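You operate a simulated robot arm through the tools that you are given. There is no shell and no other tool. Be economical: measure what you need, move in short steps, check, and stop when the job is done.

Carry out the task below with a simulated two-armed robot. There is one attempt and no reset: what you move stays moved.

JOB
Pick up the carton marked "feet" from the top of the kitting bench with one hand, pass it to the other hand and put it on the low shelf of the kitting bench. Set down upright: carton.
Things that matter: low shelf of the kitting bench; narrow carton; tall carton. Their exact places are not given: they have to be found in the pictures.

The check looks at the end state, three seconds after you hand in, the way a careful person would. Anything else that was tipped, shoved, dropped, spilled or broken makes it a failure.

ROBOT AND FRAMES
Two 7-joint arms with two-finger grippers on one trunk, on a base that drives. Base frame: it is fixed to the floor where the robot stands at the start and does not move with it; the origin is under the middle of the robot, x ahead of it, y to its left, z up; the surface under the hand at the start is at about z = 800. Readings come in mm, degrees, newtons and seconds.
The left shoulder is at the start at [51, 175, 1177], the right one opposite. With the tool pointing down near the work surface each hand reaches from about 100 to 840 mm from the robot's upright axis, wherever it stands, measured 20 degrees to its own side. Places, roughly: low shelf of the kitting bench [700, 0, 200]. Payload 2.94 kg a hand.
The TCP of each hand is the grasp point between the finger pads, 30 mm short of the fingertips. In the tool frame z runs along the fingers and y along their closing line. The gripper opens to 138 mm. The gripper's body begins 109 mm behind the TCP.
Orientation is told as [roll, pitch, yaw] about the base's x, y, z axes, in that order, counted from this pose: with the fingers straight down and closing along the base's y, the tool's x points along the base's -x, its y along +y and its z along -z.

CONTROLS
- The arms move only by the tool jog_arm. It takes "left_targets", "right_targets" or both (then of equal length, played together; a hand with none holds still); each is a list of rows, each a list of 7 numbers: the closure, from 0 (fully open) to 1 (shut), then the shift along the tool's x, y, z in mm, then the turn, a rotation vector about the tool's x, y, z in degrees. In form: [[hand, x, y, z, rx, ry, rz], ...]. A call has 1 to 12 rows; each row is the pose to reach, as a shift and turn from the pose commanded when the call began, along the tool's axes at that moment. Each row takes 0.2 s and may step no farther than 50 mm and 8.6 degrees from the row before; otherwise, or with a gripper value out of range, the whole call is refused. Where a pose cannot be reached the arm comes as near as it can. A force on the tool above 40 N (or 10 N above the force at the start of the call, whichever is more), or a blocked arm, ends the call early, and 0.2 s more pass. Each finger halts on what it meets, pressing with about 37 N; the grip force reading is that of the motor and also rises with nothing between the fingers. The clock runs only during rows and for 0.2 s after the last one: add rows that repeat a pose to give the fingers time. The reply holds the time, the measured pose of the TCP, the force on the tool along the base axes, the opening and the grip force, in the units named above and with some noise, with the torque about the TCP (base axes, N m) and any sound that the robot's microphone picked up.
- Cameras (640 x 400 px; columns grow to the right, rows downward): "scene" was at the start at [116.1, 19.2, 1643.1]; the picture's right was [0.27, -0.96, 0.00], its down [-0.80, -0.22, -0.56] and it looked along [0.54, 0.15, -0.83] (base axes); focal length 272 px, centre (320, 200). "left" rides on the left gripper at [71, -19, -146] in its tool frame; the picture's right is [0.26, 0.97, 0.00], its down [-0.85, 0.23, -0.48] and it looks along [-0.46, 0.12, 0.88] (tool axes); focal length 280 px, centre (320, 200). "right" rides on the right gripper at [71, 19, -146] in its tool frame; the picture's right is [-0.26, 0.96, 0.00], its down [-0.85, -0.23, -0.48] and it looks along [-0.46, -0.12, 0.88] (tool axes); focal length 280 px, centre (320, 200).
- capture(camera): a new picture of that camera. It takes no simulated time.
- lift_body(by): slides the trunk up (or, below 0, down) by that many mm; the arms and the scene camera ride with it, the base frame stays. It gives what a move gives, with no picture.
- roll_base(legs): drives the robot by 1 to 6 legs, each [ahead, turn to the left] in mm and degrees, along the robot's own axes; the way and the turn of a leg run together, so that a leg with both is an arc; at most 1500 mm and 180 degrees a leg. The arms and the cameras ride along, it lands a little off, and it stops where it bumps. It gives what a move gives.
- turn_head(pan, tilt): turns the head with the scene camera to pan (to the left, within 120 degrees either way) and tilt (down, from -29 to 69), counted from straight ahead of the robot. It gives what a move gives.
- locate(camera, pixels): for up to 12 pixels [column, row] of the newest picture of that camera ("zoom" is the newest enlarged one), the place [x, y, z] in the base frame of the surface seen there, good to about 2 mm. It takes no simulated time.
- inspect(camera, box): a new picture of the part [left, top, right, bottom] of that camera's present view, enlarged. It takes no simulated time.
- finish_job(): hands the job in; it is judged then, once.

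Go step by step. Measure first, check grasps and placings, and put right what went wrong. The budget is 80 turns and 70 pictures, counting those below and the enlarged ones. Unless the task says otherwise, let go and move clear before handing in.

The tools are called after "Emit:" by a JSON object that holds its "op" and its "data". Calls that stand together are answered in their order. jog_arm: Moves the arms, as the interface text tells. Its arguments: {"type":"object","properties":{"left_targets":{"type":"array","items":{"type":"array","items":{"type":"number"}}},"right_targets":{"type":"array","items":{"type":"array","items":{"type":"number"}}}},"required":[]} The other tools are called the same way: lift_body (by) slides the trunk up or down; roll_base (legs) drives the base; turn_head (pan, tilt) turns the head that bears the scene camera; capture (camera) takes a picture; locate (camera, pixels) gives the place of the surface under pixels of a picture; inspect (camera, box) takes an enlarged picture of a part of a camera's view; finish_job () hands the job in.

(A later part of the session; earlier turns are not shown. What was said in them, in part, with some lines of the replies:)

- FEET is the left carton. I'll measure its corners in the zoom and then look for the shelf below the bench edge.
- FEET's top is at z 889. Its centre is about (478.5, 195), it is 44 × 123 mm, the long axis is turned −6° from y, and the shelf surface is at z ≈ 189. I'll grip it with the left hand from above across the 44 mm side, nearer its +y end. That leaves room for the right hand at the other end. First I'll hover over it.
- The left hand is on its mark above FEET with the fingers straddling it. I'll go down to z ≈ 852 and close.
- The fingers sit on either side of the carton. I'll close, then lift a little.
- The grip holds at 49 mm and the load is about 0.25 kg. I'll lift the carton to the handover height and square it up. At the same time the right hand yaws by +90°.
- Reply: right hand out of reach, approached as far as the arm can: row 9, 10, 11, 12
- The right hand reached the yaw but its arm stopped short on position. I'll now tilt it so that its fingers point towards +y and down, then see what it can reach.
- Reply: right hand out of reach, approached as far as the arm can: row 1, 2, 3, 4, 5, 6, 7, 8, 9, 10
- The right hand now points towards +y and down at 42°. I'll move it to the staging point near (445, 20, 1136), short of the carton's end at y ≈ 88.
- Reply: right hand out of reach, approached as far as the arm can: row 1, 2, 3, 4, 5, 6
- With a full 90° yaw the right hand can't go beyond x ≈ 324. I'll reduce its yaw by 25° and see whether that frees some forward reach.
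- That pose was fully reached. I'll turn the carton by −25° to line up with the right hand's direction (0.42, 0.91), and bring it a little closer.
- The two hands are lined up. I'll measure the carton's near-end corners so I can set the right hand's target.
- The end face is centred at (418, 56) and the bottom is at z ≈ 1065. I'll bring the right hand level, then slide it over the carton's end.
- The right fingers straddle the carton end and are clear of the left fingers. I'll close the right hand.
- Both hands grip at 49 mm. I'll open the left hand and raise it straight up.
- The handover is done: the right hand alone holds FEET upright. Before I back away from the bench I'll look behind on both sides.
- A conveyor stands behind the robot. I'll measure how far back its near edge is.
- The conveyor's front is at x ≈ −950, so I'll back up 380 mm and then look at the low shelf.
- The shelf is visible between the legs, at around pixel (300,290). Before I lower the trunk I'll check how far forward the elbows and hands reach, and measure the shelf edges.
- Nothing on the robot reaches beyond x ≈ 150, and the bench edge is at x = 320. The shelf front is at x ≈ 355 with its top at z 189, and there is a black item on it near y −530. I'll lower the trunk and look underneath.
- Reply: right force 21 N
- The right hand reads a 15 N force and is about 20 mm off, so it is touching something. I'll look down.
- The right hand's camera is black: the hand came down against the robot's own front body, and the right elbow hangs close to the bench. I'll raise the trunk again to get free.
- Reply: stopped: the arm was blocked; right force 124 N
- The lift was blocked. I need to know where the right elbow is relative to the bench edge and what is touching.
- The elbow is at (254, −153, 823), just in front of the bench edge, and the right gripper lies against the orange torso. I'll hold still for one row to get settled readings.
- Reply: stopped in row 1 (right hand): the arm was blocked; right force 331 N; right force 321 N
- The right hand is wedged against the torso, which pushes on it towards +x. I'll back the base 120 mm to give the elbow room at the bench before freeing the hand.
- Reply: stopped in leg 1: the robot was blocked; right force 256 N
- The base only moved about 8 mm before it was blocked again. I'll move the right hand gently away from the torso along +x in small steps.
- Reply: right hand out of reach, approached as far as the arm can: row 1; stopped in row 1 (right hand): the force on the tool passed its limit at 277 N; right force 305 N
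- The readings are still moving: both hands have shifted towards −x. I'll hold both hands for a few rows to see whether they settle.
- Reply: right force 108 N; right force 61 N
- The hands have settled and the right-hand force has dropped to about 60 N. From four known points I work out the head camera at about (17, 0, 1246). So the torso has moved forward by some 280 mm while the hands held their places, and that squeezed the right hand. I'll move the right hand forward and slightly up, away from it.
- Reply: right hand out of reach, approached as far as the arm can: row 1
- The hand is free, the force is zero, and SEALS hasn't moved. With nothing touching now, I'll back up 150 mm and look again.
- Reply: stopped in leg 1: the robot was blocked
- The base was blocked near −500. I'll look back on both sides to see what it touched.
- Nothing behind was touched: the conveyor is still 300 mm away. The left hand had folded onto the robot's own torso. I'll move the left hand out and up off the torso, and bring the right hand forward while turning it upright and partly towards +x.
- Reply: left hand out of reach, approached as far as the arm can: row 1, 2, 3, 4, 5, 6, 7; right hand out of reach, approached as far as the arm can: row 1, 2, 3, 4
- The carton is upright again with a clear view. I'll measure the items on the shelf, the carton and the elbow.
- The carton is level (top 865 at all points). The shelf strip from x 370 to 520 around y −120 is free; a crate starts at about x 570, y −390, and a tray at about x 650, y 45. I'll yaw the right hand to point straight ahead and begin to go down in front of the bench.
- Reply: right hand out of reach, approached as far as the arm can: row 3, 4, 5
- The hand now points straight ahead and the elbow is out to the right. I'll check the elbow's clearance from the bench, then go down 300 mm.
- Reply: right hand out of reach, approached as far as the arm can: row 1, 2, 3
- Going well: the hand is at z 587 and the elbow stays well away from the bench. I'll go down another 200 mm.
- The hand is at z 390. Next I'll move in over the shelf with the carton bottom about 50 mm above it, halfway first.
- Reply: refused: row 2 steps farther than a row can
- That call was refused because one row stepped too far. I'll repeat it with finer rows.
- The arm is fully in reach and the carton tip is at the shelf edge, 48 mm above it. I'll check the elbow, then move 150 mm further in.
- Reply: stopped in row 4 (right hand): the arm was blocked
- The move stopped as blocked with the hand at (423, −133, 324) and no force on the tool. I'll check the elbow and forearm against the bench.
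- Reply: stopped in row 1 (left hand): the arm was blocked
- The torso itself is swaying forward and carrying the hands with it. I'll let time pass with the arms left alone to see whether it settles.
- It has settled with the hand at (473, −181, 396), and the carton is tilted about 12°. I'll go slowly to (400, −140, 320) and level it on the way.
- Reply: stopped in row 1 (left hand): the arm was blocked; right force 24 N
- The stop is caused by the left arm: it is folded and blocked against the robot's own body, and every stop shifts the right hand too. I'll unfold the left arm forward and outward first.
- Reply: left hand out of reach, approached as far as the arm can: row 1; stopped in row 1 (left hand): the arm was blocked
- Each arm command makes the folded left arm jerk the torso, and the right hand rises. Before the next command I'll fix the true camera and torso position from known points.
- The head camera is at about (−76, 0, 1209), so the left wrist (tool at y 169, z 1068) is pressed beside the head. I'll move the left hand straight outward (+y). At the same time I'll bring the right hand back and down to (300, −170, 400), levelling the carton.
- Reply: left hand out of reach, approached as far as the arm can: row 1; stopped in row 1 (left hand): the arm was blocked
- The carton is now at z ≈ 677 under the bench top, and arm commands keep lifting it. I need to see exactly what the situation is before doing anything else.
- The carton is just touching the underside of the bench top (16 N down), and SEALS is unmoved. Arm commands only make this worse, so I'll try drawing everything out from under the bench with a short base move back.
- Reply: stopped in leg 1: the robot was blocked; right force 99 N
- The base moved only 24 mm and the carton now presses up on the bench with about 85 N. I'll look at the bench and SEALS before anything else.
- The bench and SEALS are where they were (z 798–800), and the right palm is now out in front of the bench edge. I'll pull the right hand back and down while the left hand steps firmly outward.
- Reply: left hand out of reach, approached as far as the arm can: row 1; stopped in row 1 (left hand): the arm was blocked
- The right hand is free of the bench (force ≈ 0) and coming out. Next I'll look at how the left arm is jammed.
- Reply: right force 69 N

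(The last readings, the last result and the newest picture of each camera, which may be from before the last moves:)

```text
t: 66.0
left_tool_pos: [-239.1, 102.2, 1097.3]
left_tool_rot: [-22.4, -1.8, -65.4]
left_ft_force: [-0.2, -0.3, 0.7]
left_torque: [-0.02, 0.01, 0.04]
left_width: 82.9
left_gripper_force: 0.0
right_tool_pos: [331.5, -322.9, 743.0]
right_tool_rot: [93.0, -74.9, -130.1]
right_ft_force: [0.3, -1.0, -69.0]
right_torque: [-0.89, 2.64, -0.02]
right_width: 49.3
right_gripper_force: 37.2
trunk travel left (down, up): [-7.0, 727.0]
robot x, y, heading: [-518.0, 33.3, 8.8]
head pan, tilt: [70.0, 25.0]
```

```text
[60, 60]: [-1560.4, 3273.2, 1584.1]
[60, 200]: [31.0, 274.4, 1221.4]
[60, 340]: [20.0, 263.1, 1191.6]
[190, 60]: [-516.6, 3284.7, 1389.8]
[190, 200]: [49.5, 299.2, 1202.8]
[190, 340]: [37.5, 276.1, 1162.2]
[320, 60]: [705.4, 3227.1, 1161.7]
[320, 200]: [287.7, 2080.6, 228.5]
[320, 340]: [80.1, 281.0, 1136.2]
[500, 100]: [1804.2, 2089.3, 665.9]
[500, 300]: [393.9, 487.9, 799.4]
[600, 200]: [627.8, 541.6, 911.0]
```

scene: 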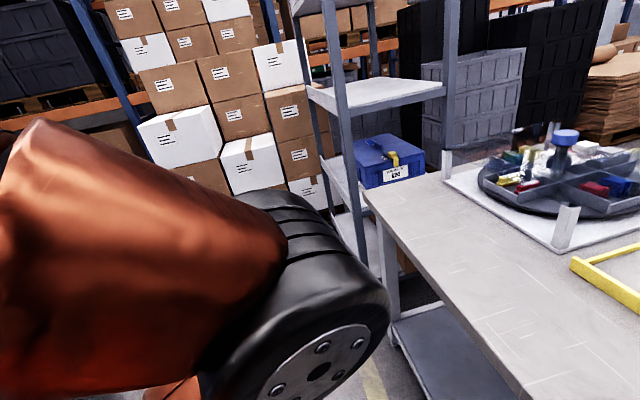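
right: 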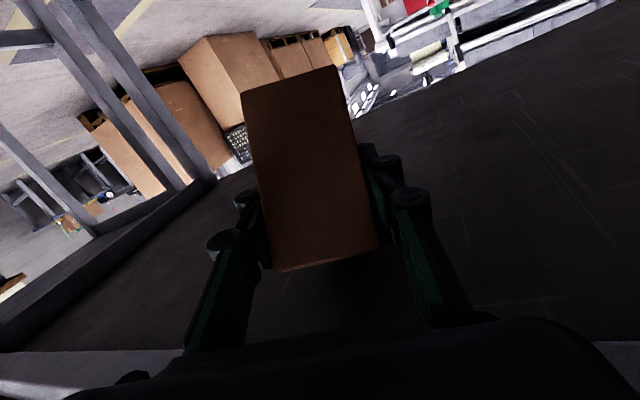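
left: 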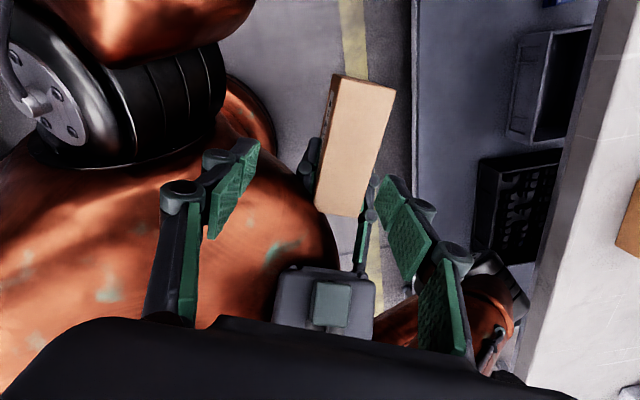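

The left elbow is at (80, 280, 1136) with the forearm folded right back beside the head: the torso came forward and over-folded that arm. The right hand must come out from under the bench first. I'll pull it back and down hard while the left hand goes forward.

Emit:
{"op": "jog_arm", "data": {"left_targets": [[0.4, -19, 43, 0, 0, 0, 0], [0.4, -38, 86, 0, 0, 0, 0], [0.4, -57, 129, 0, 0, 0, 0], [0.4, -76, 172, 0, 0, 0, 0], [0.4, -76, 172, 0, 0, 0, 0]], "right_targets": [[1, 12, -30.8, -35.3, 0, 0, 0], [1, 24, -61, -70, 0, 0, 0], [1, 36, -92, -105, 0, 0, 0], [1, 48, -122, -140, 0, 0, 0], [1, 48, -122, -140, 0, 0, 0]]}}

```text
t: 66.3
left_tool_pos: [-309.3, 85.9, 1111.7]
left_tool_rot: [-23.5, -2.7, -59.8]
left_ft_force: [13.7, -24.7, -17.5]
left_torque: [2.47, 1.99, -1.18]
left_width: 83.0
left_gripper_force: 0.1
right_tool_pos: [298.3, -349.4, 741.9]
right_tool_rot: [78.8, -74.9, -123.0]
right_ft_force: [-0.6, 0.8, -0.6]
right_torque: [0.16, 0.15, -0.05]
right_width: 49.3
right_gripper_force: 37.6
right hand out of reach, approached as far as the arm can: row 1
trunk travel left (down, up): [-7.0, 727.0]
robot x, y, heading: [-501.0, 33.6, 10.0]
head pan, tilt: [70.0, 25.0]
stopped in row 1 (left hand): the arm was blocked; the commanded pose is now the measured one
```

The right hand is now at x 298 with no contact. One more pull back should clear it.

Emit:
{"op": "jog_arm", "data": {"right_targets": [[1, 13, -35, -31, 0, 0, 0], [1, 26, -69, -61, 0, 0, 0], [1, 39, -103, -91, 0, 0, 0], [1, 39, -103, -91, 0, 0, 0]]}}

Emit:
{"op": "turn_head", "data": {"pan": -25, "tilt": 55}}

Emit:
{"op": "capture", "data": {"camera": "scene"}}

```text
t: 66.5
left_tool_pos: [-391.7, 73.8, 1147.3]
left_tool_rot: [-32.1, -6.8, -51.3]
left_ft_force: [-23.3, 10.6, -20.5]
left_torque: [-1.66, -1.43, 0.87]
left_width: 82.9
left_gripper_force: 0.1
right_tool_pos: [238.8, -383.1, 743.9]
right_tool_rot: [63.7, -75.9, -113.3]
right_ft_force: [2.5, -0.7, 0.3]
right_torque: [0.03, 0.02, -0.13]
right_width: 49.1
right_gripper_force: 36.7
right hand out of reach, approached as far as the arm can: row 1
trunk travel left (down, up): [-7.0, 727.0]
robot x, y, heading: [-491.9, 37.0, 10.5]
head pan, tilt: [70.0, 25.0]
stopped in row 1 (right hand): the force on the tool passed its limit at 205 N (the readings are from after the stop); the commanded pose is now the measured one
```

```text
t: 68.2
left_tool_pos: [-461.8, 60.3, 1098.2]
left_tool_rot: [-15.3, -4.8, -60.7]
left_ft_force: [0.1, -0.1, 0.8]
left_torque: [0.01, 0.06, 0.03]
left_width: 82.9
left_gripper_force: 0.0
right_tool_pos: [198.7, -362.9, 810.1]
right_tool_rot: [94.1, -68.9, -137.1]
right_ft_force: [0.4, -0.5, -0.5]
right_torque: [0.01, 0.02, -0.04]
right_width: 48.8
right_gripper_force: 37.6
trunk travel left (down, up): [-7.0, 727.0]
robot x, y, heading: [-493.3, 39.2, 10.3]
head pan, tilt: [-25.0, 55.0]
```

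```text
8 pictures are left
```

scene: 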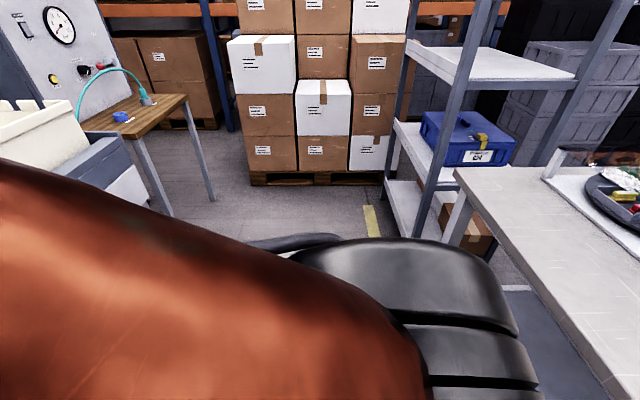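

The right hand is out in front of the bench at (199, −363, 810), still holding the carton (48.8 mm). Next I'll raise the trunk to open up the folded arms.

Emit:
{"op": "lift_body", "data": {"by": 150}}

```text
t: 70.0
left_tool_pos: [-466.4, 60.1, 1248.8]
left_tool_rot: [-15.0, -4.9, -60.8]
left_ft_force: [1.2, -0.7, -0.8]
left_torque: [0.01, 0.04, 0.0]
left_width: 82.7
left_gripper_force: 0.0
right_tool_pos: [193.7, -364.2, 960.4]
right_tool_rot: [94.4, -69.0, -137.4]
right_ft_force: [-0.6, -0.2, 0.2]
right_torque: [0.01, 0.04, 0.01]
right_width: 48.9
right_gripper_force: 37.3
trunk travel left (down, up): [-157.0, 577.0]
robot x, y, heading: [-493.9, 39.5, 10.0]
head pan, tilt: [-25.0, 55.0]
```

The trunk rose cleanly. I'll raise it the rest of the way and look.

Emit:
{"op": "lift_body", "data": {"by": 195}}

Emit:
{"op": "turn_head", "data": {"pan": 0, "tilt": 55}}

Emit:
{"op": "capture", "data": {"camera": "scene"}}

Emit:
{"op": "locate", "data": {"camera": "scene", "pixels": [[320, 30], [320, 100], [320, 200], [320, 300], [320, 380], [60, 200], [580, 200], [450, 300]]}}

```text
t: 71.2
left_tool_pos: [-492.5, 63.8, 1358.7]
left_tool_rot: [-12.2, -6.0, -63.2]
left_ft_force: [-1.0, 0.4, 0.4]
left_torque: [0.02, -0.05, 0.01]
left_width: 83.6
left_gripper_force: 0.0
right_tool_pos: [188.2, -364.9, 1082.6]
right_tool_rot: [95.8, -68.5, -138.4]
right_ft_force: [0.6, 0.2, -0.1]
right_torque: [0.02, 0.03, 0.01]
right_width: 49.4
right_gripper_force: 37.1
trunk travel left (down, up): [-271.0, 463.0]
robot x, y, heading: [-491.7, 38.4, 10.4]
head pan, tilt: [-25.0, 55.0]
stopped: the force on the tool passed its limit at 72 N (the readings are from after the stop); the commanded pose is now the measured one
```

```text
t: 72.1
left_tool_pos: [-495.6, 64.5, 1351.0]
left_tool_rot: [-10.7, -6.2, -64.0]
left_ft_force: [0.4, 0.1, -0.1]
left_torque: [-0.02, -0.04, 0.01]
left_width: 82.8
left_gripper_force: 0.1
right_tool_pos: [188.9, -364.9, 1081.2]
right_tool_rot: [95.7, -68.7, -138.5]
right_ft_force: [0.7, 0.4, 0.3]
right_torque: [0.04, 0.06, 0.0]
right_width: 49.4
right_gripper_force: 36.5
trunk travel left (down, up): [-271.0, 463.0]
robot x, y, heading: [-495.6, 38.3, 10.1]
head pan, tilt: [0.0, 55.0]
```

```text
7 pictures are left
```

scene: 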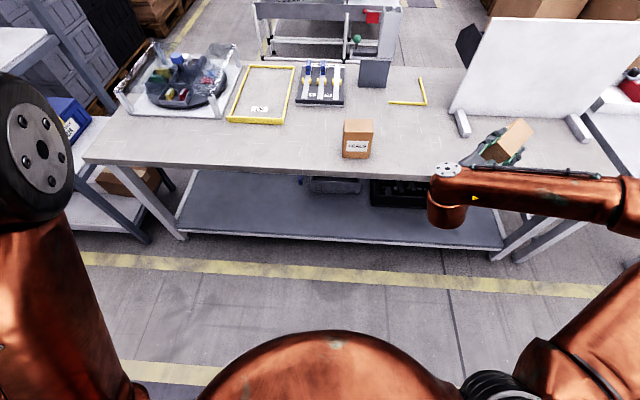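

```text
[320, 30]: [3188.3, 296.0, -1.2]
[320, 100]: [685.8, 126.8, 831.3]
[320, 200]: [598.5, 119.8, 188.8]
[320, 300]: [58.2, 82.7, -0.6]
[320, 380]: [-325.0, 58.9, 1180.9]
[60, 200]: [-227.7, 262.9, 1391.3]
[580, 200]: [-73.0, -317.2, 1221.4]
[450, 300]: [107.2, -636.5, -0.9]
```

The robot is back to normal: the head view is right, the bench and both shelf items are undisturbed, and FEET is in the right hand in front of the bench. The left hand has ended up behind the head at (−495, 64, 1351), so I'll bring it outward first.

Emit:
{"op": "jog_arm", "data": {"left_targets": [[0.4, 20, 10, 0, 0, 0, 0], [0.4, 45, 22, 0, 0, 0, 0], [0.4, 72, 35, 0, 0, 0, 0], [0.4, 99, 48, 0, 0, 0, 0], [0.4, 126, 62, 0, 0, 0, 0], [0.4, 153, 75, 0, 0, 0, 0], [0.4, 153, 75, 0, 0, 0, 0]]}}

```text
t: 73.7
left_tool_pos: [-520.5, 180.8, 1328.1]
left_tool_rot: [-12.8, -6.0, -62.9]
left_ft_force: [-0.9, 0.0, 0.3]
left_torque: [-0.05, 0.03, -0.01]
left_width: 82.7
left_gripper_force: 0.1
left hand out of reach, approached as far as the arm can: row 4, 5, 6, 7
right_tool_pos: [191.7, -364.3, 1081.0]
right_tool_rot: [95.7, -68.5, -138.4]
right_ft_force: [-0.4, -0.4, -0.3]
right_torque: [0.04, 0.08, -0.02]
right_width: 48.9
right_gripper_force: 37.3
trunk travel left (down, up): [-271.0, 463.0]
robot x, y, heading: [-491.9, 36.1, 10.2]
head pan, tilt: [0.0, 55.0]
```

The left arm moves freely now. I'll bring it forward past the head.

Emit:
{"op": "jog_arm", "data": {"left_targets": [[0.4, -9, 32, -4, 0, 0, 0], [0.4, -19, 66, -8, 0, 0, 0], [0.4, -29, 100, -12, 0, 0, 0], [0.4, -40, 134, -16, 0, 0, 0], [0.4, -50, 168, -20, 0, 0, 0], [0.4, -61, 202, -24, 0, 0, 0], [0.4, -71, 236, -28, 0, 0, 0], [0.4, -82, 270, -32, 0, 0, 0], [0.4, -92, 304, -36, 0, 0, 0], [0.4, -104, 338, -40, 0, 0, 0], [0.4, -104, 338, -40, 0, 0, 0]]}}

```text
t: 76.1
left_tool_pos: [-170.9, 237.8, 1305.5]
left_tool_rot: [-12.7, -5.9, -62.9]
left_ft_force: [0.3, 0.1, 0.1]
left_torque: [0.02, -0.02, -0.01]
left_width: 82.9
left_gripper_force: 0.0
left hand out of reach, approached as far as the arm can: row 1, 2, 3, 4, 5, 6, 7
right_tool_pos: [189.7, -364.8, 1080.8]
right_tool_rot: [95.5, -68.6, -138.5]
right_ft_force: [0.1, 0.8, -1.1]
right_torque: [0.0, 0.04, 0.03]
right_width: 49.0
right_gripper_force: 36.8
trunk travel left (down, up): [-271.0, 463.0]
robot x, y, heading: [-494.4, 37.4, 10.1]
head pan, tilt: [0.0, 55.0]
```

Both arms respond normally. I'll move the left hand to a roomier pose and turn the right hand back to its upright, straight-ahead carrying pose at (50, −230, 1030).

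Emit:
{"op": "jog_arm", "data": {"left_targets": [[0.4, 2, 20, 0, 0, 0, 0], [0.4, 4, 40, 0, 0, 0, 0], [0.4, 7, 60, 0, 0, 0, 0], [0.4, 9, 80, 0, 0, 0, 0], [0.4, 12, 100, 0, 0, 0, 0], [0.4, 14, 120, 0, 0, 0, 0], [0.4, 17, 140, 0, 0, 0, 0], [0.4, 19, 160, 0, 0, 0, 0], [0.4, 21, 178, 0, 0, 0, 0], [0.4, 21, 178, 0, 0, 0, 0]], "right_targets": [[1, 4.6, -1.6, -22, -3.8, 5.3, -3.75], [1, 9.3, -3.3, -43, -7.6, 10.6, -7.5], [1, 13.9, -4.9, -65, -11.4, 15.9, -11.3], [1, 18.5, -6.6, -87, -15.2, 21.2, -15], [1, 23.2, -8.2, -108, -19, 26.5, -18.8], [1, 27.8, -9.9, -130, -22.8, 31.8, -22.5], [1, 32.4, -11.5, -152, -26.6, 37.1, -26.3], [1, 37.1, -13.2, -173, -30.4, 42.4, -30], [1, 41.7, -14.8, -195, -34.2, 47.7, -33.8], [1, 41.7, -14.8, -195, -34.2, 47.7, -33.8]]}}

Emit:
{"op": "capture", "data": {"camera": "scene"}}

```text
t: 78.3
left_tool_pos: [-23.3, 332.0, 1261.5]
left_tool_rot: [-12.6, -5.9, -62.9]
left_ft_force: [-0.7, 0.3, 0.8]
left_torque: [-0.01, 0.02, 0.01]
left_width: 82.8
left_gripper_force: 0.1
right_tool_pos: [50.5, -231.2, 1030.6]
right_tool_rot: [0.0, -49.9, 0.1]
right_ft_force: [0.2, 0.4, 0.1]
right_torque: [-0.02, 0.02, -0.05]
right_width: 49.1
right_gripper_force: 36.7
right hand out of reach, approached as far as the arm can: row 4, 6, 7
trunk travel left (down, up): [-271.0, 463.0]
robot x, y, heading: [-496.9, 38.7, 9.8]
head pan, tilt: [0.0, 55.0]
```

```text
6 pictures are left
```

scene: 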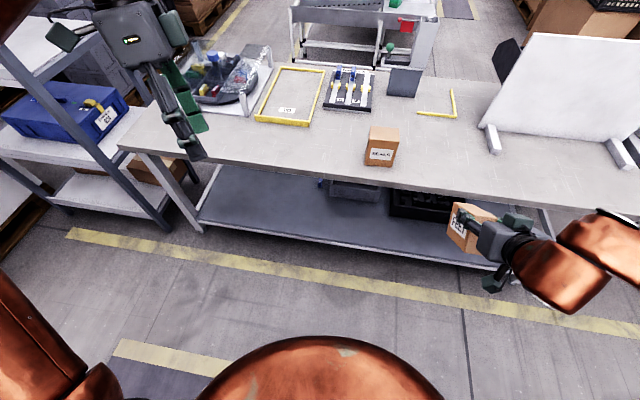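

The right hand is upright again and everything on the bench is undisturbed. I'll check how the carton sits in the grip, then straighten the robot's heading.

Emit:
{"op": "inspect", "data": {"camera": "scene", "box": [430, 180, 560, 261]}}

Emit:
{"op": "roll_base", "data": {"legs": [[0, -9.8]]}}

```text
4.92 times, centred on (495, 220) of scene
```

zoom: 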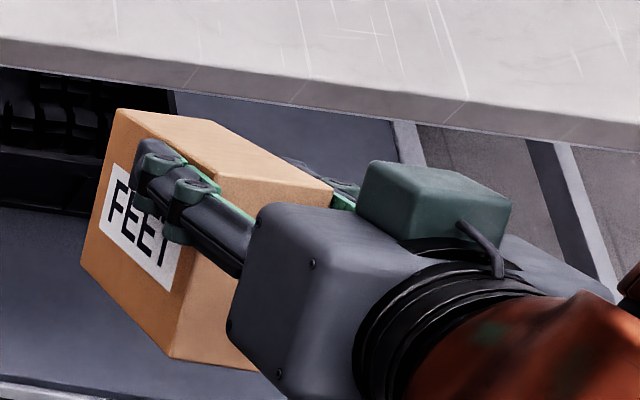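

```text
t: 79.4
left_tool_pos: [19.0, 246.0, 1264.7]
left_tool_rot: [-12.7, -5.8, -72.9]
left_ft_force: [-0.2, -1.1, 0.4]
left_torque: [0.04, 0.01, 0.02]
left_width: 82.8
left_gripper_force: 0.1
right_tool_pos: [-4.3, -321.7, 1029.6]
right_tool_rot: [0.2, -50.0, -9.9]
right_ft_force: [0.8, -0.5, 0.2]
right_torque: [0.01, -0.04, 0.02]
right_width: 49.0
right_gripper_force: 37.0
trunk travel left (down, up): [-271.0, 463.0]
robot x, y, heading: [-494.4, 35.4, 0.2]
head pan, tilt: [0.0, 55.0]
```

The carton may have turned in the fingers when it pressed on the bench, so I'll measure its corners in that enlarged picture.

Emit:
{"op": "locate", "data": {"camera": "zoom", "pixels": [[122, 113], [225, 122], [328, 188], [215, 172], [84, 258], [170, 352], [255, 362], [110, 160], [250, 140], [205, 300]]}}

```text
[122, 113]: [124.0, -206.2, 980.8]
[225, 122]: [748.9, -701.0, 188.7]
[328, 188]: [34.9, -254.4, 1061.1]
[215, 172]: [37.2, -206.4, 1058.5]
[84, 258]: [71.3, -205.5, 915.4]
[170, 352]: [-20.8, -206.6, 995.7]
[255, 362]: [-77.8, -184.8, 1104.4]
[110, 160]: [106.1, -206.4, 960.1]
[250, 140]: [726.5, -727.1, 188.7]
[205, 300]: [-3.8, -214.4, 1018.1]
```

The carton has turned about 41° nose-down in the fingers. It now lies parallel to them, with the TCP 30 mm behind its centre and 31 mm above it. So for an upright set-down the right hand must be horizontal, with the TCP 76 mm above the shelf. I'll lower the trunk part way with the arms well forward and watch for any drift.

Emit:
{"op": "lift_body", "data": {"by": -110}}

Emit:
{"op": "lift_body", "data": {"by": -90}}

```text
t: 80.8
left_tool_pos: [19.2, 246.0, 1153.8]
left_tool_rot: [-12.5, -5.9, -72.8]
left_ft_force: [-0.4, -0.4, 0.6]
left_torque: [0.06, -0.05, 0.0]
left_width: 82.6
left_gripper_force: 0.1
right_tool_pos: [19.6, -321.0, 883.8]
right_tool_rot: [-1.1, -44.8, -8.9]
right_ft_force: [0.0, -0.5, -0.4]
right_torque: [0.03, 0.01, 0.0]
right_width: 49.0
right_gripper_force: 37.4
trunk travel left (down, up): [-161.0, 573.0]
robot x, y, heading: [-491.8, 38.7, 0.3]
head pan, tilt: [0.0, 55.0]
```

```text
t: 82.1
left_tool_pos: [19.9, 247.3, 1064.8]
left_tool_rot: [-12.6, -5.9, -72.8]
left_ft_force: [-0.8, -0.4, 0.1]
left_torque: [0.0, 0.01, 0.01]
left_width: 82.8
left_gripper_force: 0.0
right_tool_pos: [44.7, -320.7, 744.2]
right_tool_rot: [-2.5, -38.1, -7.9]
right_ft_force: [-0.5, 0.5, -0.4]
right_torque: [-0.01, -0.04, 0.01]
right_width: 49.3
right_gripper_force: 37.0
trunk travel left (down, up): [-71.0, 663.0]
robot x, y, heading: [-496.7, 38.0, 0.3]
head pan, tilt: [0.0, 55.0]
```

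The left hand rode down exactly, but the right hand sank 36 and 50 mm too far and tipped. So its arm is resting on something as the trunk comes down. I'll look at the right arm.

Emit:
{"op": "turn_head", "data": {"pan": -45, "tilt": 60}}

Emit:
{"op": "capture", "data": {"camera": "scene"}}

Emit:
{"op": "locate", "data": {"camera": "scene", "pixels": [[320, 100], [320, 200], [320, 300], [220, 150], [220, 250], [420, 150], [420, 250], [420, 350], [150, 300], [540, 250], [320, 380]]}}

```text
t: 83.2
left_tool_pos: [21.0, 246.6, 1063.0]
left_tool_rot: [-12.7, -5.9, -72.7]
left_ft_force: [0.9, -1.0, 0.4]
left_torque: [0.01, 0.01, 0.02]
left_width: 82.6
left_gripper_force: 0.0
right_tool_pos: [44.8, -320.4, 743.4]
right_tool_rot: [-2.5, -38.0, -7.9]
right_ft_force: [0.9, -0.3, 0.2]
right_torque: [0.0, -0.01, -0.03]
right_width: 48.8
right_gripper_force: 37.2
trunk travel left (down, up): [-71.0, 663.0]
robot x, y, heading: [-491.8, 36.8, 0.1]
head pan, tilt: [-45.0, 60.0]
```

```text
4 pictures are left
```

scene: 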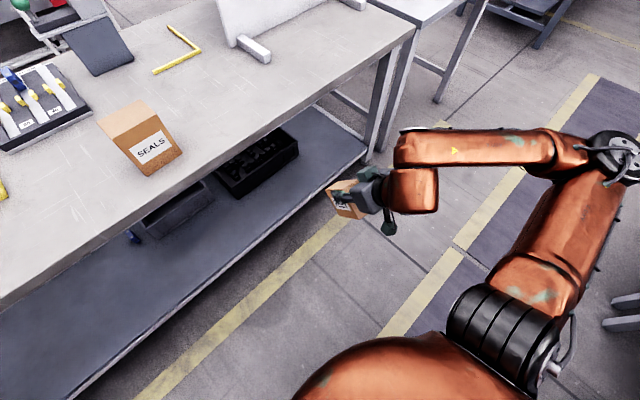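

```text
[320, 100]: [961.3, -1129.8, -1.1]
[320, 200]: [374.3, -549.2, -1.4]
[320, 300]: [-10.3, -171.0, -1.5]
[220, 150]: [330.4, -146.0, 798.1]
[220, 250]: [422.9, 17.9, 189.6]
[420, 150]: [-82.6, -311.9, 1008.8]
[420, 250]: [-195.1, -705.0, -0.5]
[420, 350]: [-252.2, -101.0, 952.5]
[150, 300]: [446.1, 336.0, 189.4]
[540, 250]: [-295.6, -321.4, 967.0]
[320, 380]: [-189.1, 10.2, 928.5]
```

The torso swings forward as it lowers (the camera is now at about (−173, −8, 1334)), so the right hand is a little close to its shoulder; nothing is in contact. I'll ease the right hand forward to a comfortable distance.

Emit:
{"op": "jog_arm", "data": {"right_targets": [[1, -16, 0, 12, 0, 0, 0], [1, -32, 0, 25, 0, 0, 0], [1, -47, 0, 37, 0, 0, 0], [1, -63, 0, 49, 0, 0, 0], [1, -63, 0, 49, 0, 0, 0]]}}

```text
t: 84.4
left_tool_pos: [20.0, 245.9, 1062.4]
left_tool_rot: [-12.6, -5.9, -72.7]
left_ft_force: [-0.2, 0.5, -0.2]
left_torque: [0.02, 0.04, -0.02]
left_width: 82.8
left_gripper_force: 0.1
right_tool_pos: [123.5, -334.2, 744.4]
right_tool_rot: [-2.3, -38.1, -7.9]
right_ft_force: [-0.4, -0.6, -0.2]
right_torque: [0.0, 0.0, 0.0]
right_width: 49.1
right_gripper_force: 37.3
trunk travel left (down, up): [-71.0, 663.0]
robot x, y, heading: [-498.7, 35.2, 0.4]
head pan, tilt: [-45.0, 60.0]
```

That responded properly. I'll turn the hand to horizontal so that the carton comes level, moving to about (150, −234, 684) in front of the bench.

Emit:
{"op": "jog_arm", "data": {"right_targets": [[1, 4, 15, 7, -1.36, -7.56, -0.36], [1, 8, 30, 14.5, -2.7, -15.1, -0.7], [1, 12, 45, 21.6, -4.1, -22.7, -1.1], [1, 15.7, 60, 28.9, -5.4, -30.2, -1.4], [1, 19.6, 75, 36, -6.8, -37.8, -1.8], [1, 23.6, 90, 43, -8.1, -45.3, -2.1], [1, 27.5, 104.7, 50.5, -9.5, -52.9, -2.5], [1, 27.5, 104.7, 50.5, -9.5, -52.9, -2.5]]}}

```text
t: 86.2
left_tool_pos: [21.2, 246.1, 1063.1]
left_tool_rot: [-12.7, -5.9, -72.8]
left_ft_force: [0.2, -0.2, 0.2]
left_torque: [-0.02, 0.0, -0.02]
left_width: 82.7
left_gripper_force: 0.0
right_tool_pos: [140.6, -274.4, 715.8]
right_tool_rot: [-4.1, -57.1, 1.0]
right_ft_force: [0.7, -0.4, -1.1]
right_torque: [0.03, 0.02, 0.04]
right_width: 49.0
right_gripper_force: 36.6
right hand out of reach, approached as far as the arm can: row 3, 4, 5, 6, 7, 8
trunk travel left (down, up): [-71.0, 663.0]
robot x, y, heading: [-495.1, 36.3, 0.5]
head pan, tilt: [-45.0, 60.0]
```

The wrist limit stops it at 57° here. That should ease lower down, so I'll go down first to about (170, −234, 436) and then level.

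Emit:
{"op": "jog_arm", "data": {"right_targets": [[1, 27.3, 6.5, 21.8, 0, 0, 0], [1, 54.6, 13, 43.6, 0, 0, 0], [1, 82, 19.5, 65.4, 0, 0, 0], [1, 109, 26, 87.2, 0, 0, 0], [1, 136.5, 32.5, 109, 0, 0, 0], [1, 164, 39, 130.8, 0, 0, 0], [1, 191, 45.5, 152.6, 0, 0, 0], [1, 218.5, 52, 174.4, 0, 0, 0], [1, 218.5, 52, 174.4, 0, 0, 0]]}}

```text
t: 88.2
left_tool_pos: [20.8, 246.5, 1062.0]
left_tool_rot: [-12.7, -5.7, -72.8]
left_ft_force: [-0.1, -0.8, -0.5]
left_torque: [-0.04, -0.01, 0.02]
left_width: 83.1
left_gripper_force: 0.0
right_tool_pos: [152.2, -257.4, 598.4]
right_tool_rot: [-4.1, -57.1, 1.0]
right_ft_force: [-0.3, -0.1, 0.1]
right_torque: [-0.01, -0.04, 0.0]
right_width: 49.1
right_gripper_force: 36.8
right hand out of reach, approached as far as the arm can: row 4, 5, 6, 7, 8, 9
trunk travel left (down, up): [-71.0, 663.0]
robot x, y, heading: [-496.0, 37.1, 0.3]
head pan, tilt: [-45.0, 60.0]
```

The wrist limit stops the levelling here too. Plan B: go back to the 50° attitude, which reached the shelf earlier. I'll set the carton's low front corner on the shelf and draw it back gently, so that it pivots flat in the fingers. First I'll go down at that attitude.

Emit:
{"op": "jog_arm", "data": {"right_targets": [[1, 18, 18, 17, -0.7, 1.2, 0], [1, 36, 36, 33.5, -1.4, 2.4, 0], [1, 54.5, 53.5, 50, -2, 3.5, 0], [1, 73, 71, 67, -2.7, 4.7, 0], [1, 91, 89, 84, -3.4, 5.9, 0], [1, 109, 107, 100.6, -4.1, 7.1, 0], [1, 109, 107, 100.6, -4.1, 7.1, 0]]}}

```text
t: 89.8
left_tool_pos: [19.9, 246.1, 1063.5]
left_tool_rot: [-12.6, -5.7, -72.8]
left_ft_force: [0.6, -0.7, 0.3]
left_torque: [0.03, -0.05, 0.01]
left_width: 82.8
left_gripper_force: 0.1
right_tool_pos: [199.0, -229.3, 489.7]
right_tool_rot: [0.3, -50.0, 0.6]
right_ft_force: [-0.5, -1.0, -0.1]
right_torque: [0.03, -0.03, 0.04]
right_width: 49.0
right_gripper_force: 36.8
right hand out of reach, approached as far as the arm can: row 1, 2, 3, 4, 5, 6, 7
trunk travel left (down, up): [-71.0, 663.0]
robot x, y, heading: [-493.7, 37.8, 0.1]
head pan, tilt: [-45.0, 60.0]
```

It tracks at the 50° attitude: the hand is at (199, −229, 490). I'll continue down to z ≈ 350.

Emit:
{"op": "jog_arm", "data": {"right_targets": [[1, 22, 8, 17, 0, 0, 0], [1, 44, 16, 34.5, 0, 0, 0], [1, 66, 24, 52, 0, 0, 0], [1, 88, 32, 69, 0, 0, 0], [1, 110, 40, 86, 0, 0, 0], [1, 110, 40, 86, 0, 0, 0]]}}

```text
t: 91.2
left_tool_pos: [20.2, 247.0, 1062.6]
left_tool_rot: [-12.7, -5.9, -72.8]
left_ft_force: [0.1, 0.6, 0.0]
left_torque: [-0.04, -0.01, 0.03]
left_width: 82.7
left_gripper_force: 0.1
right_tool_pos: [168.9, -217.9, 386.6]
right_tool_rot: [2.9, -49.5, 0.6]
right_ft_force: [0.0, -0.2, -0.1]
right_torque: [0.0, 0.03, -0.04]
right_width: 48.9
right_gripper_force: 36.8
right hand out of reach, approached as far as the arm can: row 1, 2, 3, 4, 5, 6
trunk travel left (down, up): [-71.0, 663.0]
robot x, y, heading: [-494.2, 33.3, 0.1]
head pan, tilt: [-45.0, 60.0]
```

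The hand is below bench-top level and clear of it. I'll go forward over the shelf edge at this height.

Emit:
{"op": "jog_arm", "data": {"right_targets": [[1, -15, 4, 21, 0.6, 0, 0], [1, -30, 8, 42, 1.2, 0, 0], [1, -46, 12, 64, 1.8, 0, 0], [1, -61, 16, 85, 2.4, 0, 0], [1, -76, 20, 106, 2.9, 0, 0], [1, -76, 20, 106, 2.9, 0, 0]]}}

```text
t: 92.6
left_tool_pos: [27.0, 248.1, 1061.9]
left_tool_rot: [-13.0, -5.8, -72.7]
left_ft_force: [-1.4, 0.6, -0.3]
left_torque: [-0.02, -0.05, 0.04]
left_width: 82.9
left_gripper_force: 0.0
right_tool_pos: [277.0, -268.5, 419.4]
right_tool_rot: [-1.9, -49.9, 0.8]
right_ft_force: [-1.1, 0.7, 0.9]
right_torque: [0.0, 0.02, 0.01]
right_width: 49.2
right_gripper_force: 37.4
right hand out of reach, approached as far as the arm can: row 1, 2, 3, 4, 5, 6
trunk travel left (down, up): [-71.0, 663.0]
robot x, y, heading: [-493.2, 40.0, 0.3]
head pan, tilt: [-45.0, 60.0]
```

It is being held off to the right and upwards. Earlier the reach was good at y ≈ −112, so I'll shift the hand inward to that line.

Emit:
{"op": "jog_arm", "data": {"right_targets": [[1, 5, 25, 0, -0.3, 0, 0], [1, 10, 50, 0, -0.6, 0, 0], [1, 14, 75, -1, -0.9, 0, 0], [1, 19, 100, -1, -1.3, 0, 0], [1, 24, 125, -2, -1.6, 0, 0], [1, 28, 150, -2, -1.9, 0, 0], [1, 28, 150, -2, -1.9, 0, 0]]}}

Emit:
{"op": "turn_head", "data": {"pan": -15, "tilt": 62}}

Emit:
{"op": "capture", "data": {"camera": "scene"}}

```text
t: 94.2
left_tool_pos: [18.7, 245.9, 1064.7]
left_tool_rot: [-12.6, -5.8, -72.9]
left_ft_force: [0.7, 0.2, 0.1]
left_torque: [0.03, 0.03, 0.02]
left_width: 82.7
left_gripper_force: 0.1
right_tool_pos: [274.9, -152.8, 425.3]
right_tool_rot: [7.2, -48.5, -2.1]
right_ft_force: [0.7, -0.4, -1.0]
right_torque: [0.0, 0.01, 0.0]
right_width: 49.1
right_gripper_force: 37.2
right hand out of reach, approached as far as the arm can: row 1, 2, 3, 4, 5, 6, 7
trunk travel left (down, up): [-71.0, 663.0]
robot x, y, heading: [-492.6, 38.1, 0.3]
head pan, tilt: [-45.0, 60.0]
```

```text
t: 95.2
left_tool_pos: [20.1, 247.0, 1064.3]
left_tool_rot: [-12.6, -5.9, -72.9]
left_ft_force: [-0.9, -1.2, -0.1]
left_torque: [0.03, -0.02, 0.01]
left_width: 82.6
left_gripper_force: 0.1
right_tool_pos: [276.5, -152.2, 424.1]
right_tool_rot: [7.3, -48.4, -2.0]
right_ft_force: [0.5, -0.5, -0.4]
right_torque: [-0.03, 0.02, -0.02]
right_width: 49.1
right_gripper_force: 36.3
trunk travel left (down, up): [-71.0, 663.0]
robot x, y, heading: [-496.6, 36.4, 0.1]
head pan, tilt: [-15.0, 62.0]
```

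```text
3 pictures are left
```

scene: 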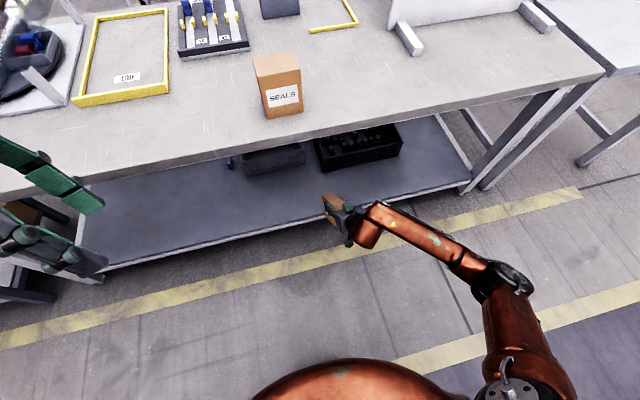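

I'll measure the elbow, the forearm and the carton's present tilt in this picture.

Emit:
{"op": "locate", "data": {"camera": "scene", "pixels": [[505, 275], [480, 270], [430, 235], [378, 212], [515, 385], [325, 200], [336, 228], [340, 200], [330, 212], [320, 290], [320, 380], [500, 330]]}}

Emit:
{"op": "inspect", "data": {"camera": "scene", "box": [300, 180, 380, 260]}}

```text
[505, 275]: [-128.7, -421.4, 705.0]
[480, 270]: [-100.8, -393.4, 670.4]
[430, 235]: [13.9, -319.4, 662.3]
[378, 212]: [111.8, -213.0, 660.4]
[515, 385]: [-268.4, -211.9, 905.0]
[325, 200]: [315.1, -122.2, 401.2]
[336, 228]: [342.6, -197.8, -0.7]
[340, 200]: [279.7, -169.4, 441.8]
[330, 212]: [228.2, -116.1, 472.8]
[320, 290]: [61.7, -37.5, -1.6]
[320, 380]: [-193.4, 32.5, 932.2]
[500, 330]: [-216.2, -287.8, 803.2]
```

```text
5.00 times, centred on (340, 220) of scene
```

zoom: 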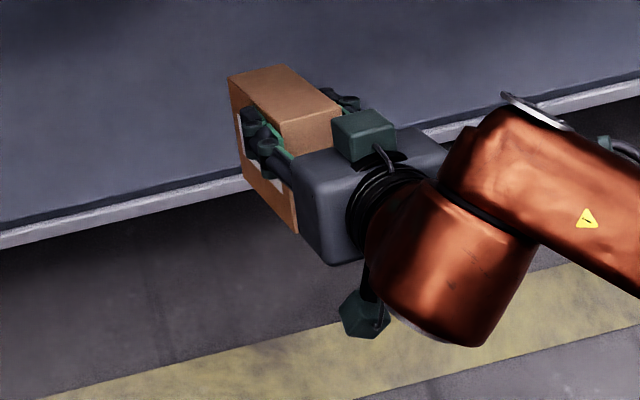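

The carton is still about 41° nose-down in the hand and there is nothing above it but open space. Its lowest corner is near z 305. I'll drive forward so it is over the shelf, then lower the trunk 60 mm, which still leaves that corner above the shelf.

Emit:
{"op": "roll_base", "data": {"legs": [[170, 0]]}}

Emit:
{"op": "lift_body", "data": {"by": -40}}

```text
t: 97.1
left_tool_pos: [42.6, 284.7, 1077.7]
left_tool_rot: [-0.2, -10.0, -69.0]
left_ft_force: [-2.2, -0.9, 0.2]
left_torque: [0.23, -0.34, 0.1]
left_width: 82.8
left_gripper_force: 0.1
right_tool_pos: [351.2, -298.3, 453.0]
right_tool_rot: [-11.6, -44.4, 6.0]
right_ft_force: [-25.8, 29.1, -38.5]
right_torque: [-3.94, -3.97, -1.1]
right_width: 47.1
right_gripper_force: 35.7
trunk travel left (down, up): [-71.0, 663.0]
robot x, y, heading: [-329.1, 35.3, 0.8]
head pan, tilt: [-15.0, 62.0]
stopped in leg 1: the robot was blocked; the commanded pose is now the measured one
```

```text
t: 97.4
left_tool_pos: [-35.9, 281.5, 1093.0]
left_tool_rot: [2.0, -11.3, -67.1]
left_ft_force: [-3.8, 1.4, 1.9]
left_torque: [-0.11, -0.41, 0.03]
left_width: 83.1
left_gripper_force: 0.3
right_tool_pos: [312.5, -230.5, 510.8]
right_tool_rot: [4.6, -51.1, -6.6]
right_ft_force: [2.1, 1.1, 2.0]
right_torque: [-0.07, 0.42, -0.14]
right_width: 49.1
right_gripper_force: 37.1
trunk travel left (down, up): [-68.0, 666.0]
robot x, y, heading: [-324.9, 35.2, 0.5]
head pan, tilt: [-15.0, 62.0]
stopped: the arm was blocked; the commanded pose is now the measured one
```

Something touched during the drive, but the force is gone again now and the carton is still held. I need a look.

Emit:
{"op": "capture", "data": {"camera": "scene"}}

Emit:
{"op": "locate", "data": {"camera": "scene", "pixels": [[320, 100], [320, 200], [320, 300], [320, 380], [250, 60], [400, 200], [450, 250], [500, 300], [350, 180], [420, 180], [280, 200], [560, 350]]}}

```text
1 pictures are left
```

scene: 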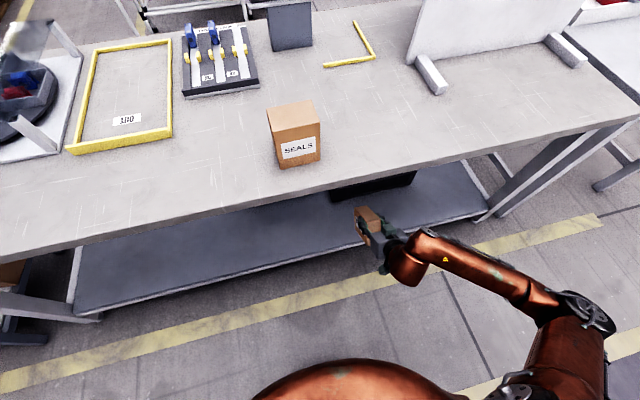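

```text
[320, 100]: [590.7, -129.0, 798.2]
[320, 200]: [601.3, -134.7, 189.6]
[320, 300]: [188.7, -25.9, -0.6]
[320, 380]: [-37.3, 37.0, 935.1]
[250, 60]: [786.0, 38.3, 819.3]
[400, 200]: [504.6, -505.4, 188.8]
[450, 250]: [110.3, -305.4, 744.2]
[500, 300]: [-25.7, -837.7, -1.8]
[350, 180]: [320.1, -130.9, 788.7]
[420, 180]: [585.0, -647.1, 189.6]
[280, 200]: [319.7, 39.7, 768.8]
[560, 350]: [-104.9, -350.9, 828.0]
```

Nothing on the bench or shelf has moved. With the torso now closer, I'll try going forward and down again, squaring the hand.

Emit:
{"op": "jog_arm", "data": {"right_targets": [[1, 14, 6, 23, 0, 0, -0.7], [1, 27, 12, 47, -0.2, 0, -1.4], [1, 41, 18, 70, -0.3, 0, -2], [1, 55, 24, 93, -0.3, 0, -2.7], [1, 68, 30, 117, -0.4, 0, -3.4], [1, 82, 35.6, 140, -0.5, 0, -4.1], [1, 82, 35.6, 140, -0.5, 0, -4.1]]}}

```text
t: 97.8
left_tool_pos: [27.0, 270.2, 1081.6]
left_tool_rot: [1.0, -10.2, -67.3]
left_ft_force: [-0.3, -0.7, -1.1]
left_torque: [-0.02, 0.08, 0.05]
left_width: 82.7
left_gripper_force: 0.0
right_tool_pos: [342.6, -259.1, 491.1]
right_tool_rot: [11.2, -49.1, -17.5]
right_ft_force: [0.4, 4.4, 1.6]
right_torque: [-0.19, 0.26, -0.29]
right_width: 49.1
right_gripper_force: 37.1
right hand out of reach, approached as far as the arm can: row 1
trunk travel left (down, up): [-68.0, 666.0]
robot x, y, heading: [-326.1, 38.1, -0.3]
head pan, tilt: [-15.0, 62.0]
stopped in row 1 (right hand): the force on the tool passed its limit at 71 N (the readings are from after the stop); the commanded pose is now the measured one
```

The torso lurched again rather than the hand hitting anything. I'll let it settle, then try a slower approach forward and down.

Emit:
{"op": "turn_head", "data": {"pan": -10, "tilt": 58}}

Emit:
{"op": "jog_arm", "data": {"right_targets": [[1, 6.5, 4.2, 8.8, -0.2, 0.1, -0.9], [1, 13, 8.3, 17.6, -0.3, 0.2, -1.9], [1, 19, 12.5, 26, -0.5, 0.2, -2.8], [1, 26, 16.6, 35, -0.7, 0.3, -3.8], [1, 32, 20.8, 44, -0.8, 0.4, -4.7], [1, 39, 25, 53, -1, 0.5, -5.7], [1, 45, 29, 62, -1.2, 0.6, -6.6], [1, 52, 33, 70, -1.3, 0.7, -7.5], [1, 58, 37, 79, -1.5, 0.8, -8.5], [1, 64.5, 41.5, 88, -1.7, 0.8, -9.4], [1, 71, 45.7, 97, -1.8, 0.9, -10.4], [1, 77.4, 49.8, 105.6, -2, 1, -11.3]]}}

```text
t: 98.5
left_tool_pos: [-7.2, 267.9, 1088.8]
left_tool_rot: [2.3, -10.8, -70.0]
left_ft_force: [1.2, -0.2, 0.0]
left_torque: [-0.05, 0.11, -0.03]
left_width: 82.9
left_gripper_force: 0.0
right_tool_pos: [334.6, -260.9, 492.7]
right_tool_rot: [11.2, -49.5, -17.8]
right_ft_force: [0.6, -0.5, -1.2]
right_torque: [-0.02, -0.02, -0.01]
right_width: 49.2
right_gripper_force: 37.3
trunk travel left (down, up): [-68.0, 666.0]
robot x, y, heading: [-323.7, 37.8, 0.2]
head pan, tilt: [-10.0, 58.0]
```

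```text
t: 101.1
left_tool_pos: [-8.8, 269.0, 1088.4]
left_tool_rot: [2.6, -10.9, -69.6]
left_ft_force: [-0.7, 0.6, -0.1]
left_torque: [-0.03, 0.03, 0.0]
left_width: 82.8
left_gripper_force: 0.1
right_tool_pos: [315.7, -261.4, 412.0]
right_tool_rot: [4.8, -50.1, -7.2]
right_ft_force: [0.5, 0.7, -0.4]
right_torque: [0.02, -0.01, 0.01]
right_width: 49.2
right_gripper_force: 37.6
right hand out of reach, approached as far as the arm can: row 1, 2, 3, 4, 5, 6, 7, 8, 9, 10, 11, 12
trunk travel left (down, up): [-68.0, 666.0]
robot x, y, heading: [-322.7, 42.1, 0.1]
head pan, tilt: [-10.0, 58.0]
```

Slow motion works: it is stable at (316, −261, 412). I'll continue slowly forward and down, letting the hand pitch down a little more for reach.

Emit:
{"op": "jog_arm", "data": {"right_targets": [[1, 1.4, 1.7, 10.8, 0, 0.8, -0.3], [1, 2.8, 3.3, 21.6, 0, 1.7, -0.7], [1, 4.3, 5, 32.4, 0, 2.5, -1], [1, 5.7, 6.7, 43, 0, 3.3, -1.3], [1, 7, 8.3, 54, 0, 4.2, -1.7], [1, 8.5, 10, 65, 0, 5, -2], [1, 10, 11.7, 75.5, 0, 5.8, -2.3], [1, 11.3, 13.3, 86, 0, 6.7, -2.7], [1, 12.8, 15, 97, 0, 7.5, -3], [1, 14.2, 16.7, 108, 0, 8.3, -3.3], [1, 15.6, 18.3, 119, 0, 9.2, -3.7], [1, 17, 20, 129.5, 0, 10, -4]]}}

```text
t: 103.7
left_tool_pos: [-8.5, 268.2, 1089.2]
left_tool_rot: [2.7, -11.0, -69.7]
left_ft_force: [-0.3, -0.7, 0.2]
left_torque: [0.02, 0.01, 0.01]
left_width: 82.8
left_gripper_force: 0.0
right_tool_pos: [405.9, -242.4, 320.1]
right_tool_rot: [0.4, -40.4, -0.8]
right_ft_force: [0.8, -1.1, 3.4]
right_torque: [-0.16, -0.14, 0.0]
right_width: 49.0
right_gripper_force: 37.0
right hand out of reach, approached as far as the arm can: row 3, 4, 5, 6, 7, 8
trunk travel left (down, up): [-68.0, 666.0]
robot x, y, heading: [-329.2, 38.3, 0.1]
head pan, tilt: [-10.0, 58.0]
```

Exactly on target: (406, −242, 320), with the carton's front corner just above the shelf. I'll now go slowly further in while pitching the hand up, to bring the carton closer to level.

Emit:
{"op": "jog_arm", "data": {"right_targets": [[1, -4.3, 0, 2.6, 0, -2.1, 0], [1, -8.7, 0, 5.2, 0, -4.2, 0], [1, -13, 0, 7.8, 0, -6.3, 0], [1, -17.3, 0, 10.3, 0, -8.3, 0], [1, -21.7, 0, 13, 0, -10.4, 0], [1, -26, 0, 15.5, 0, -12.5, 0], [1, -30.3, 0, 18, 0, -14.6, 0], [1, -34.7, 0, 20.7, 0, -16.7, 0], [1, -39, 0, 23.3, 0, -18.8, 0], [1, -43.3, 0, 25.8, 0, -20.8, 0], [1, -47.7, 0, 28.4, 0, -22.9, 0], [1, -52, 0, 31, 0, -25, 0]]}}

```text
t: 106.3
left_tool_pos: [-8.2, 267.7, 1088.9]
left_tool_rot: [2.6, -10.9, -69.7]
left_ft_force: [0.3, 0.4, 0.6]
left_torque: [0.02, 0.01, -0.03]
left_width: 82.8
left_gripper_force: 0.1
right_tool_pos: [467.3, -263.0, 324.9]
right_tool_rot: [3.4, -65.0, -2.3]
right_ft_force: [-1.8, 0.1, -0.1]
right_torque: [-0.01, 0.16, -0.02]
right_width: 48.7
right_gripper_force: 37.0
right hand out of reach, approached as far as the arm can: row 2, 3, 4, 5, 6, 7, 8, 9, 10, 11, 12
trunk travel left (down, up): [-68.0, 666.0]
robot x, y, heading: [-321.7, 40.1, 0.2]
head pan, tilt: [-10.0, 58.0]
```

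Pitch −65° reached, with the carton about 26° from level. I'll keep pitching up towards horizontal and then lower gently along the tool's x (down and slightly back) until it rests on the shelf.

Emit:
{"op": "jog_arm", "data": {"right_targets": [[1, 1, 1, -0.4, 0, -2, 0], [1, 2, 2, -0.8, 0, -4, 0], [1, 3.3, 3, -1.2, 0, -6, 0], [1, 4.4, 4, -1.6, 0, -8, 0], [1, 5.5, 5, -2, 0, -10, 0], [1, 6.6, 6, -2.4, 0, -12, 0], [1, 7.7, 7, -2.8, 0, -14, 0], [1, 8.8, 8, -3.2, 0, -16, 0], [1, 10, 9, -3.6, 0, -18, 0], [1, 11, 10, -4, 0, -20, 0], [1, 12, 10, -4.4, 0, -22, 0], [1, 13, 10, -4.8, 0, -24, 0]]}}

Emit:
{"op": "jog_arm", "data": {"right_targets": [[1, 3, 0, 0, 0, 0, 0], [1, 6, 0, 0, 0, 0, 0], [1, 9, 0, 0, 0, 0, 0], [1, 12, 0, 0, 0, 0, 0], [1, 15, 0, 0, 0, 0, 0], [1, 18, 0, 0, 0, 0, 0], [1, 21, 0, 0, 0, 0, 0], [1, 24, 0, 0, 0, 0, 0]]}}

```text
t: 108.9
left_tool_pos: [-7.8, 269.1, 1088.4]
left_tool_rot: [2.5, -10.9, -69.6]
left_ft_force: [-0.7, 0.2, 0.2]
left_torque: [-0.02, 0.03, -0.02]
left_width: 82.7
left_gripper_force: 0.1
right_tool_pos: [464.8, -304.8, 333.4]
right_tool_rot: [30.8, -89.2, -31.4]
right_ft_force: [0.4, -0.5, 1.0]
right_torque: [0.03, 0.08, 0.05]
right_width: 49.3
right_gripper_force: 37.1
right hand out of reach, approached as far as the arm can: row 1, 2, 3, 4, 5, 6, 7, 8, 9, 10, 11, 12
trunk travel left (down, up): [-68.0, 666.0]
robot x, y, heading: [-321.9, 42.1, -0.1]
head pan, tilt: [-10.0, 58.0]
```

```text
t: 110.7
left_tool_pos: [-9.0, 268.1, 1088.6]
left_tool_rot: [2.6, -10.9, -69.7]
left_ft_force: [0.0, 0.7, 0.8]
left_torque: [0.03, 0.03, -0.02]
left_width: 82.6
left_gripper_force: 0.0
right_tool_pos: [463.4, -304.3, 309.4]
right_tool_rot: [22.3, -89.2, -23.0]
right_ft_force: [-0.7, 0.1, 0.2]
right_torque: [0.01, 0.09, -0.01]
right_width: 49.2
right_gripper_force: 37.1
trunk travel left (down, up): [-68.0, 666.0]
robot x, y, heading: [-322.5, 39.6, 0.0]
head pan, tilt: [-10.0, 58.0]
```

The hand is horizontal now, so the carton is level, and its bottom is about 44 mm above the shelf. I'll draw back 30 mm, away from the crate, and lower it onto the shelf.

Emit:
{"op": "jog_arm", "data": {"right_targets": [[1, 4, 0, -5, 0, 0, 0], [1, 9, 0, -10, 0, 0, 0], [1, 14, 0, -15, 0, 0, 0], [1, 19, 0, -20, 0, 0, 0], [1, 24, 0, -25, 0, 0, 0], [1, 29, 0, -30, 0, 0, 0], [1, 33, 0, -30, 0, 0, 0], [1, 37, 0, -30, 0, 0, 0], [1, 40, 0, -30, 0, 0, 0], [1, 43, 0, -30, 0, 0, 0], [1, 46, 0, -30, 0, 0, 0], [1, 48, 0, -30, 0, 0, 0]]}}

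Emit:
{"op": "turn_head", "data": {"pan": -25, "tilt": 55}}

```text
t: 113.3
left_tool_pos: [-9.1, 268.8, 1088.9]
left_tool_rot: [2.7, -10.9, -69.6]
left_ft_force: [0.8, 0.2, 0.0]
left_torque: [-0.01, 0.01, 0.01]
left_width: 82.8
left_gripper_force: 0.0
right_tool_pos: [432.1, -302.3, 261.3]
right_tool_rot: [21.3, -89.2, -22.0]
right_ft_force: [0.4, 0.1, -0.7]
right_torque: [-0.06, 0.06, -0.06]
right_width: 49.2
right_gripper_force: 36.8
trunk travel left (down, up): [-68.0, 666.0]
robot x, y, heading: [-323.1, 36.8, -0.0]
head pan, tilt: [-10.0, 58.0]
```

```text
t: 114.0
left_tool_pos: [-8.8, 267.8, 1087.8]
left_tool_rot: [2.6, -11.0, -69.6]
left_ft_force: [-0.5, 0.4, -0.5]
left_torque: [-0.01, -0.01, -0.03]
left_width: 82.7
left_gripper_force: 0.0
right_tool_pos: [433.2, -302.5, 261.3]
right_tool_rot: [21.8, -89.2, -22.5]
right_ft_force: [0.2, -0.3, 0.4]
right_torque: [-0.01, -0.05, 0.05]
right_width: 49.1
right_gripper_force: 37.5
trunk travel left (down, up): [-68.0, 666.0]
robot x, y, heading: [-320.9, 35.9, 0.2]
head pan, tilt: [-25.0, 55.0]
5 turns are left
```

There's no contact yet at z 261, so the carton sits a bit differently in the fingers. I'll lower in 2.5 mm steps until the shelf pushes back, then take the last picture.

Emit:
{"op": "jog_arm", "data": {"right_targets": [[1, 2.5, 0, 0, 0, 0, 0], [1, 5, 0, 0, 0, 0, 0], [1, 7.5, 0, 0, 0, 0, 0], [1, 10, 0, 0, 0, 0, 0], [1, 12.5, 0, 0, 0, 0, 0], [1, 15, 0, 0, 0, 0, 0], [1, 17.5, 0, 0, 0, 0, 0], [1, 20, 0, 0, 0, 0, 0], [1, 22.5, 0, 0, 0, 0, 0], [1, 25, 0, 0, 0, 0, 0], [1, 25, 0, 0, 0, 0, 0]]}}

Emit:
{"op": "capture", "data": {"camera": "right"}}

Emit:
{"op": "locate", "data": {"camera": "right", "pixels": [[260, 120], [330, 120], [270, 200], [340, 200], [300, 160], [320, 240], [150, 150], [500, 150], [300, 60], [310, 270]]}}

```text
t: 116.4
left_tool_pos: [-11.9, 269.2, 1089.1]
left_tool_rot: [2.5, -11.0, -69.7]
left_ft_force: [0.1, -0.6, 0.6]
left_torque: [0.04, 0.0, -0.02]
left_width: 83.1
left_gripper_force: 0.0
right_tool_pos: [433.5, -302.3, 252.7]
right_tool_rot: [100.2, -89.7, -100.6]
right_ft_force: [10.2, -10.1, 33.4]
right_torque: [-0.38, -0.98, -0.2]
right_width: 49.3
right_gripper_force: 36.9
right hand out of reach, approached as far as the arm can: row 8, 9, 10, 11
trunk travel left (down, up): [-68.0, 666.0]
robot x, y, heading: [-324.2, 37.5, -0.2]
head pan, tilt: [-25.0, 55.0]
```

```text
0 pictures are left
```

right: 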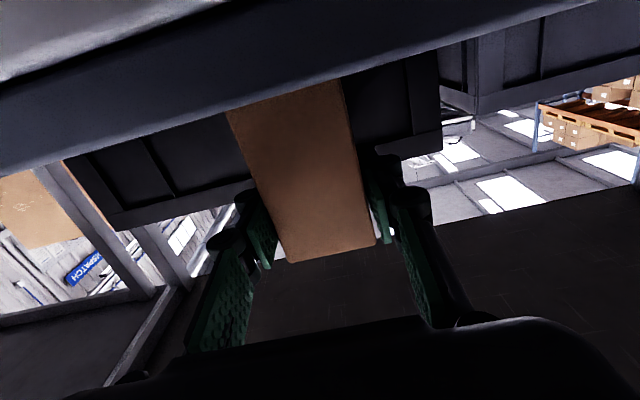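

```text
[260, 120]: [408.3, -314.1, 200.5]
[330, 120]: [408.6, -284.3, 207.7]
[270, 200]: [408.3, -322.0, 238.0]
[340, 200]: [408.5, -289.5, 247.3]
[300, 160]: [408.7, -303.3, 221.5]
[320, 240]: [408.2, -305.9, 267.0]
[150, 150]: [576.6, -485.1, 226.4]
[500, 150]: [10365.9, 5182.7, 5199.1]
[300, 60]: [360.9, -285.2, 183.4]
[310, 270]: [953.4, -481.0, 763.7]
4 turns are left
```

The carton stands flat: every point on its rear face is at x = 408 from z 200 to 267, its edges run square to the shelf edge, and the shelf bears it with 33 N. I'll open the hand, then draw straight back.

Emit:
{"op": "jog_arm", "data": {"right_targets": [[0.6, 0, 0, 0, 0, 0, 0], [0.4, 0, 0, 0, 0, 0, 0], [0.35, 0, 0, 0, 0, 0, 0], [0.35, 0, 0, 0, 0, 0, 0], [0.35, 0, 0, 0, 0, 0, 0], [0.35, 0, 0, -12, 0, 0, 0], [0.35, 0, 0, -26, 0, 0, 0], [0.35, 0, 0, -42, 0, 0, 0], [0.35, 0, 0, -60, 0, 0, 0], [0.35, 0, 0, -80, 0, 0, 0], [0.35, 0, 0, -100, 0, 0, 0], [0.35, 0, 0, -120, 0, 0, 0]]}}

```text
t: 119.0
left_tool_pos: [-10.4, 269.0, 1088.4]
left_tool_rot: [2.6, -10.8, -69.6]
left_ft_force: [-1.0, -0.1, 0.0]
left_torque: [-0.01, -0.02, 0.04]
left_width: 82.9
left_gripper_force: 0.0
right_tool_pos: [311.4, -304.2, 246.6]
right_tool_rot: [45.1, -89.1, -45.3]
right_ft_force: [0.3, 0.4, -0.4]
right_torque: [0.0, 0.02, -0.02]
right_width: 89.8
right_gripper_force: 0.1
trunk travel left (down, up): [-68.0, 666.0]
robot x, y, heading: [-321.9, 37.8, -0.2]
head pan, tilt: [-25.0, 55.0]
3 turns are left
```

The hand opened to 90 mm and came straight back. Its fingertips are at x ≈ 341, clear of the carton's rear at 408, and nothing presses on it. I'll hand in now.

Emit:
{"op": "finish_job", "data": {}}

```text
The job is handed in.
```

I picked up the FEET carton with the left hand, passed it to the right hand, set it on the low shelf, let go, and handed the job in. It measured upright just before release, but I had no pictures left to check it afterwards.

On the way, the carton pressed hard against the underside of the bench and turned in the grip. I levelled it before setting it down. The bench and the SEALS carton looked unmoved when last checked.
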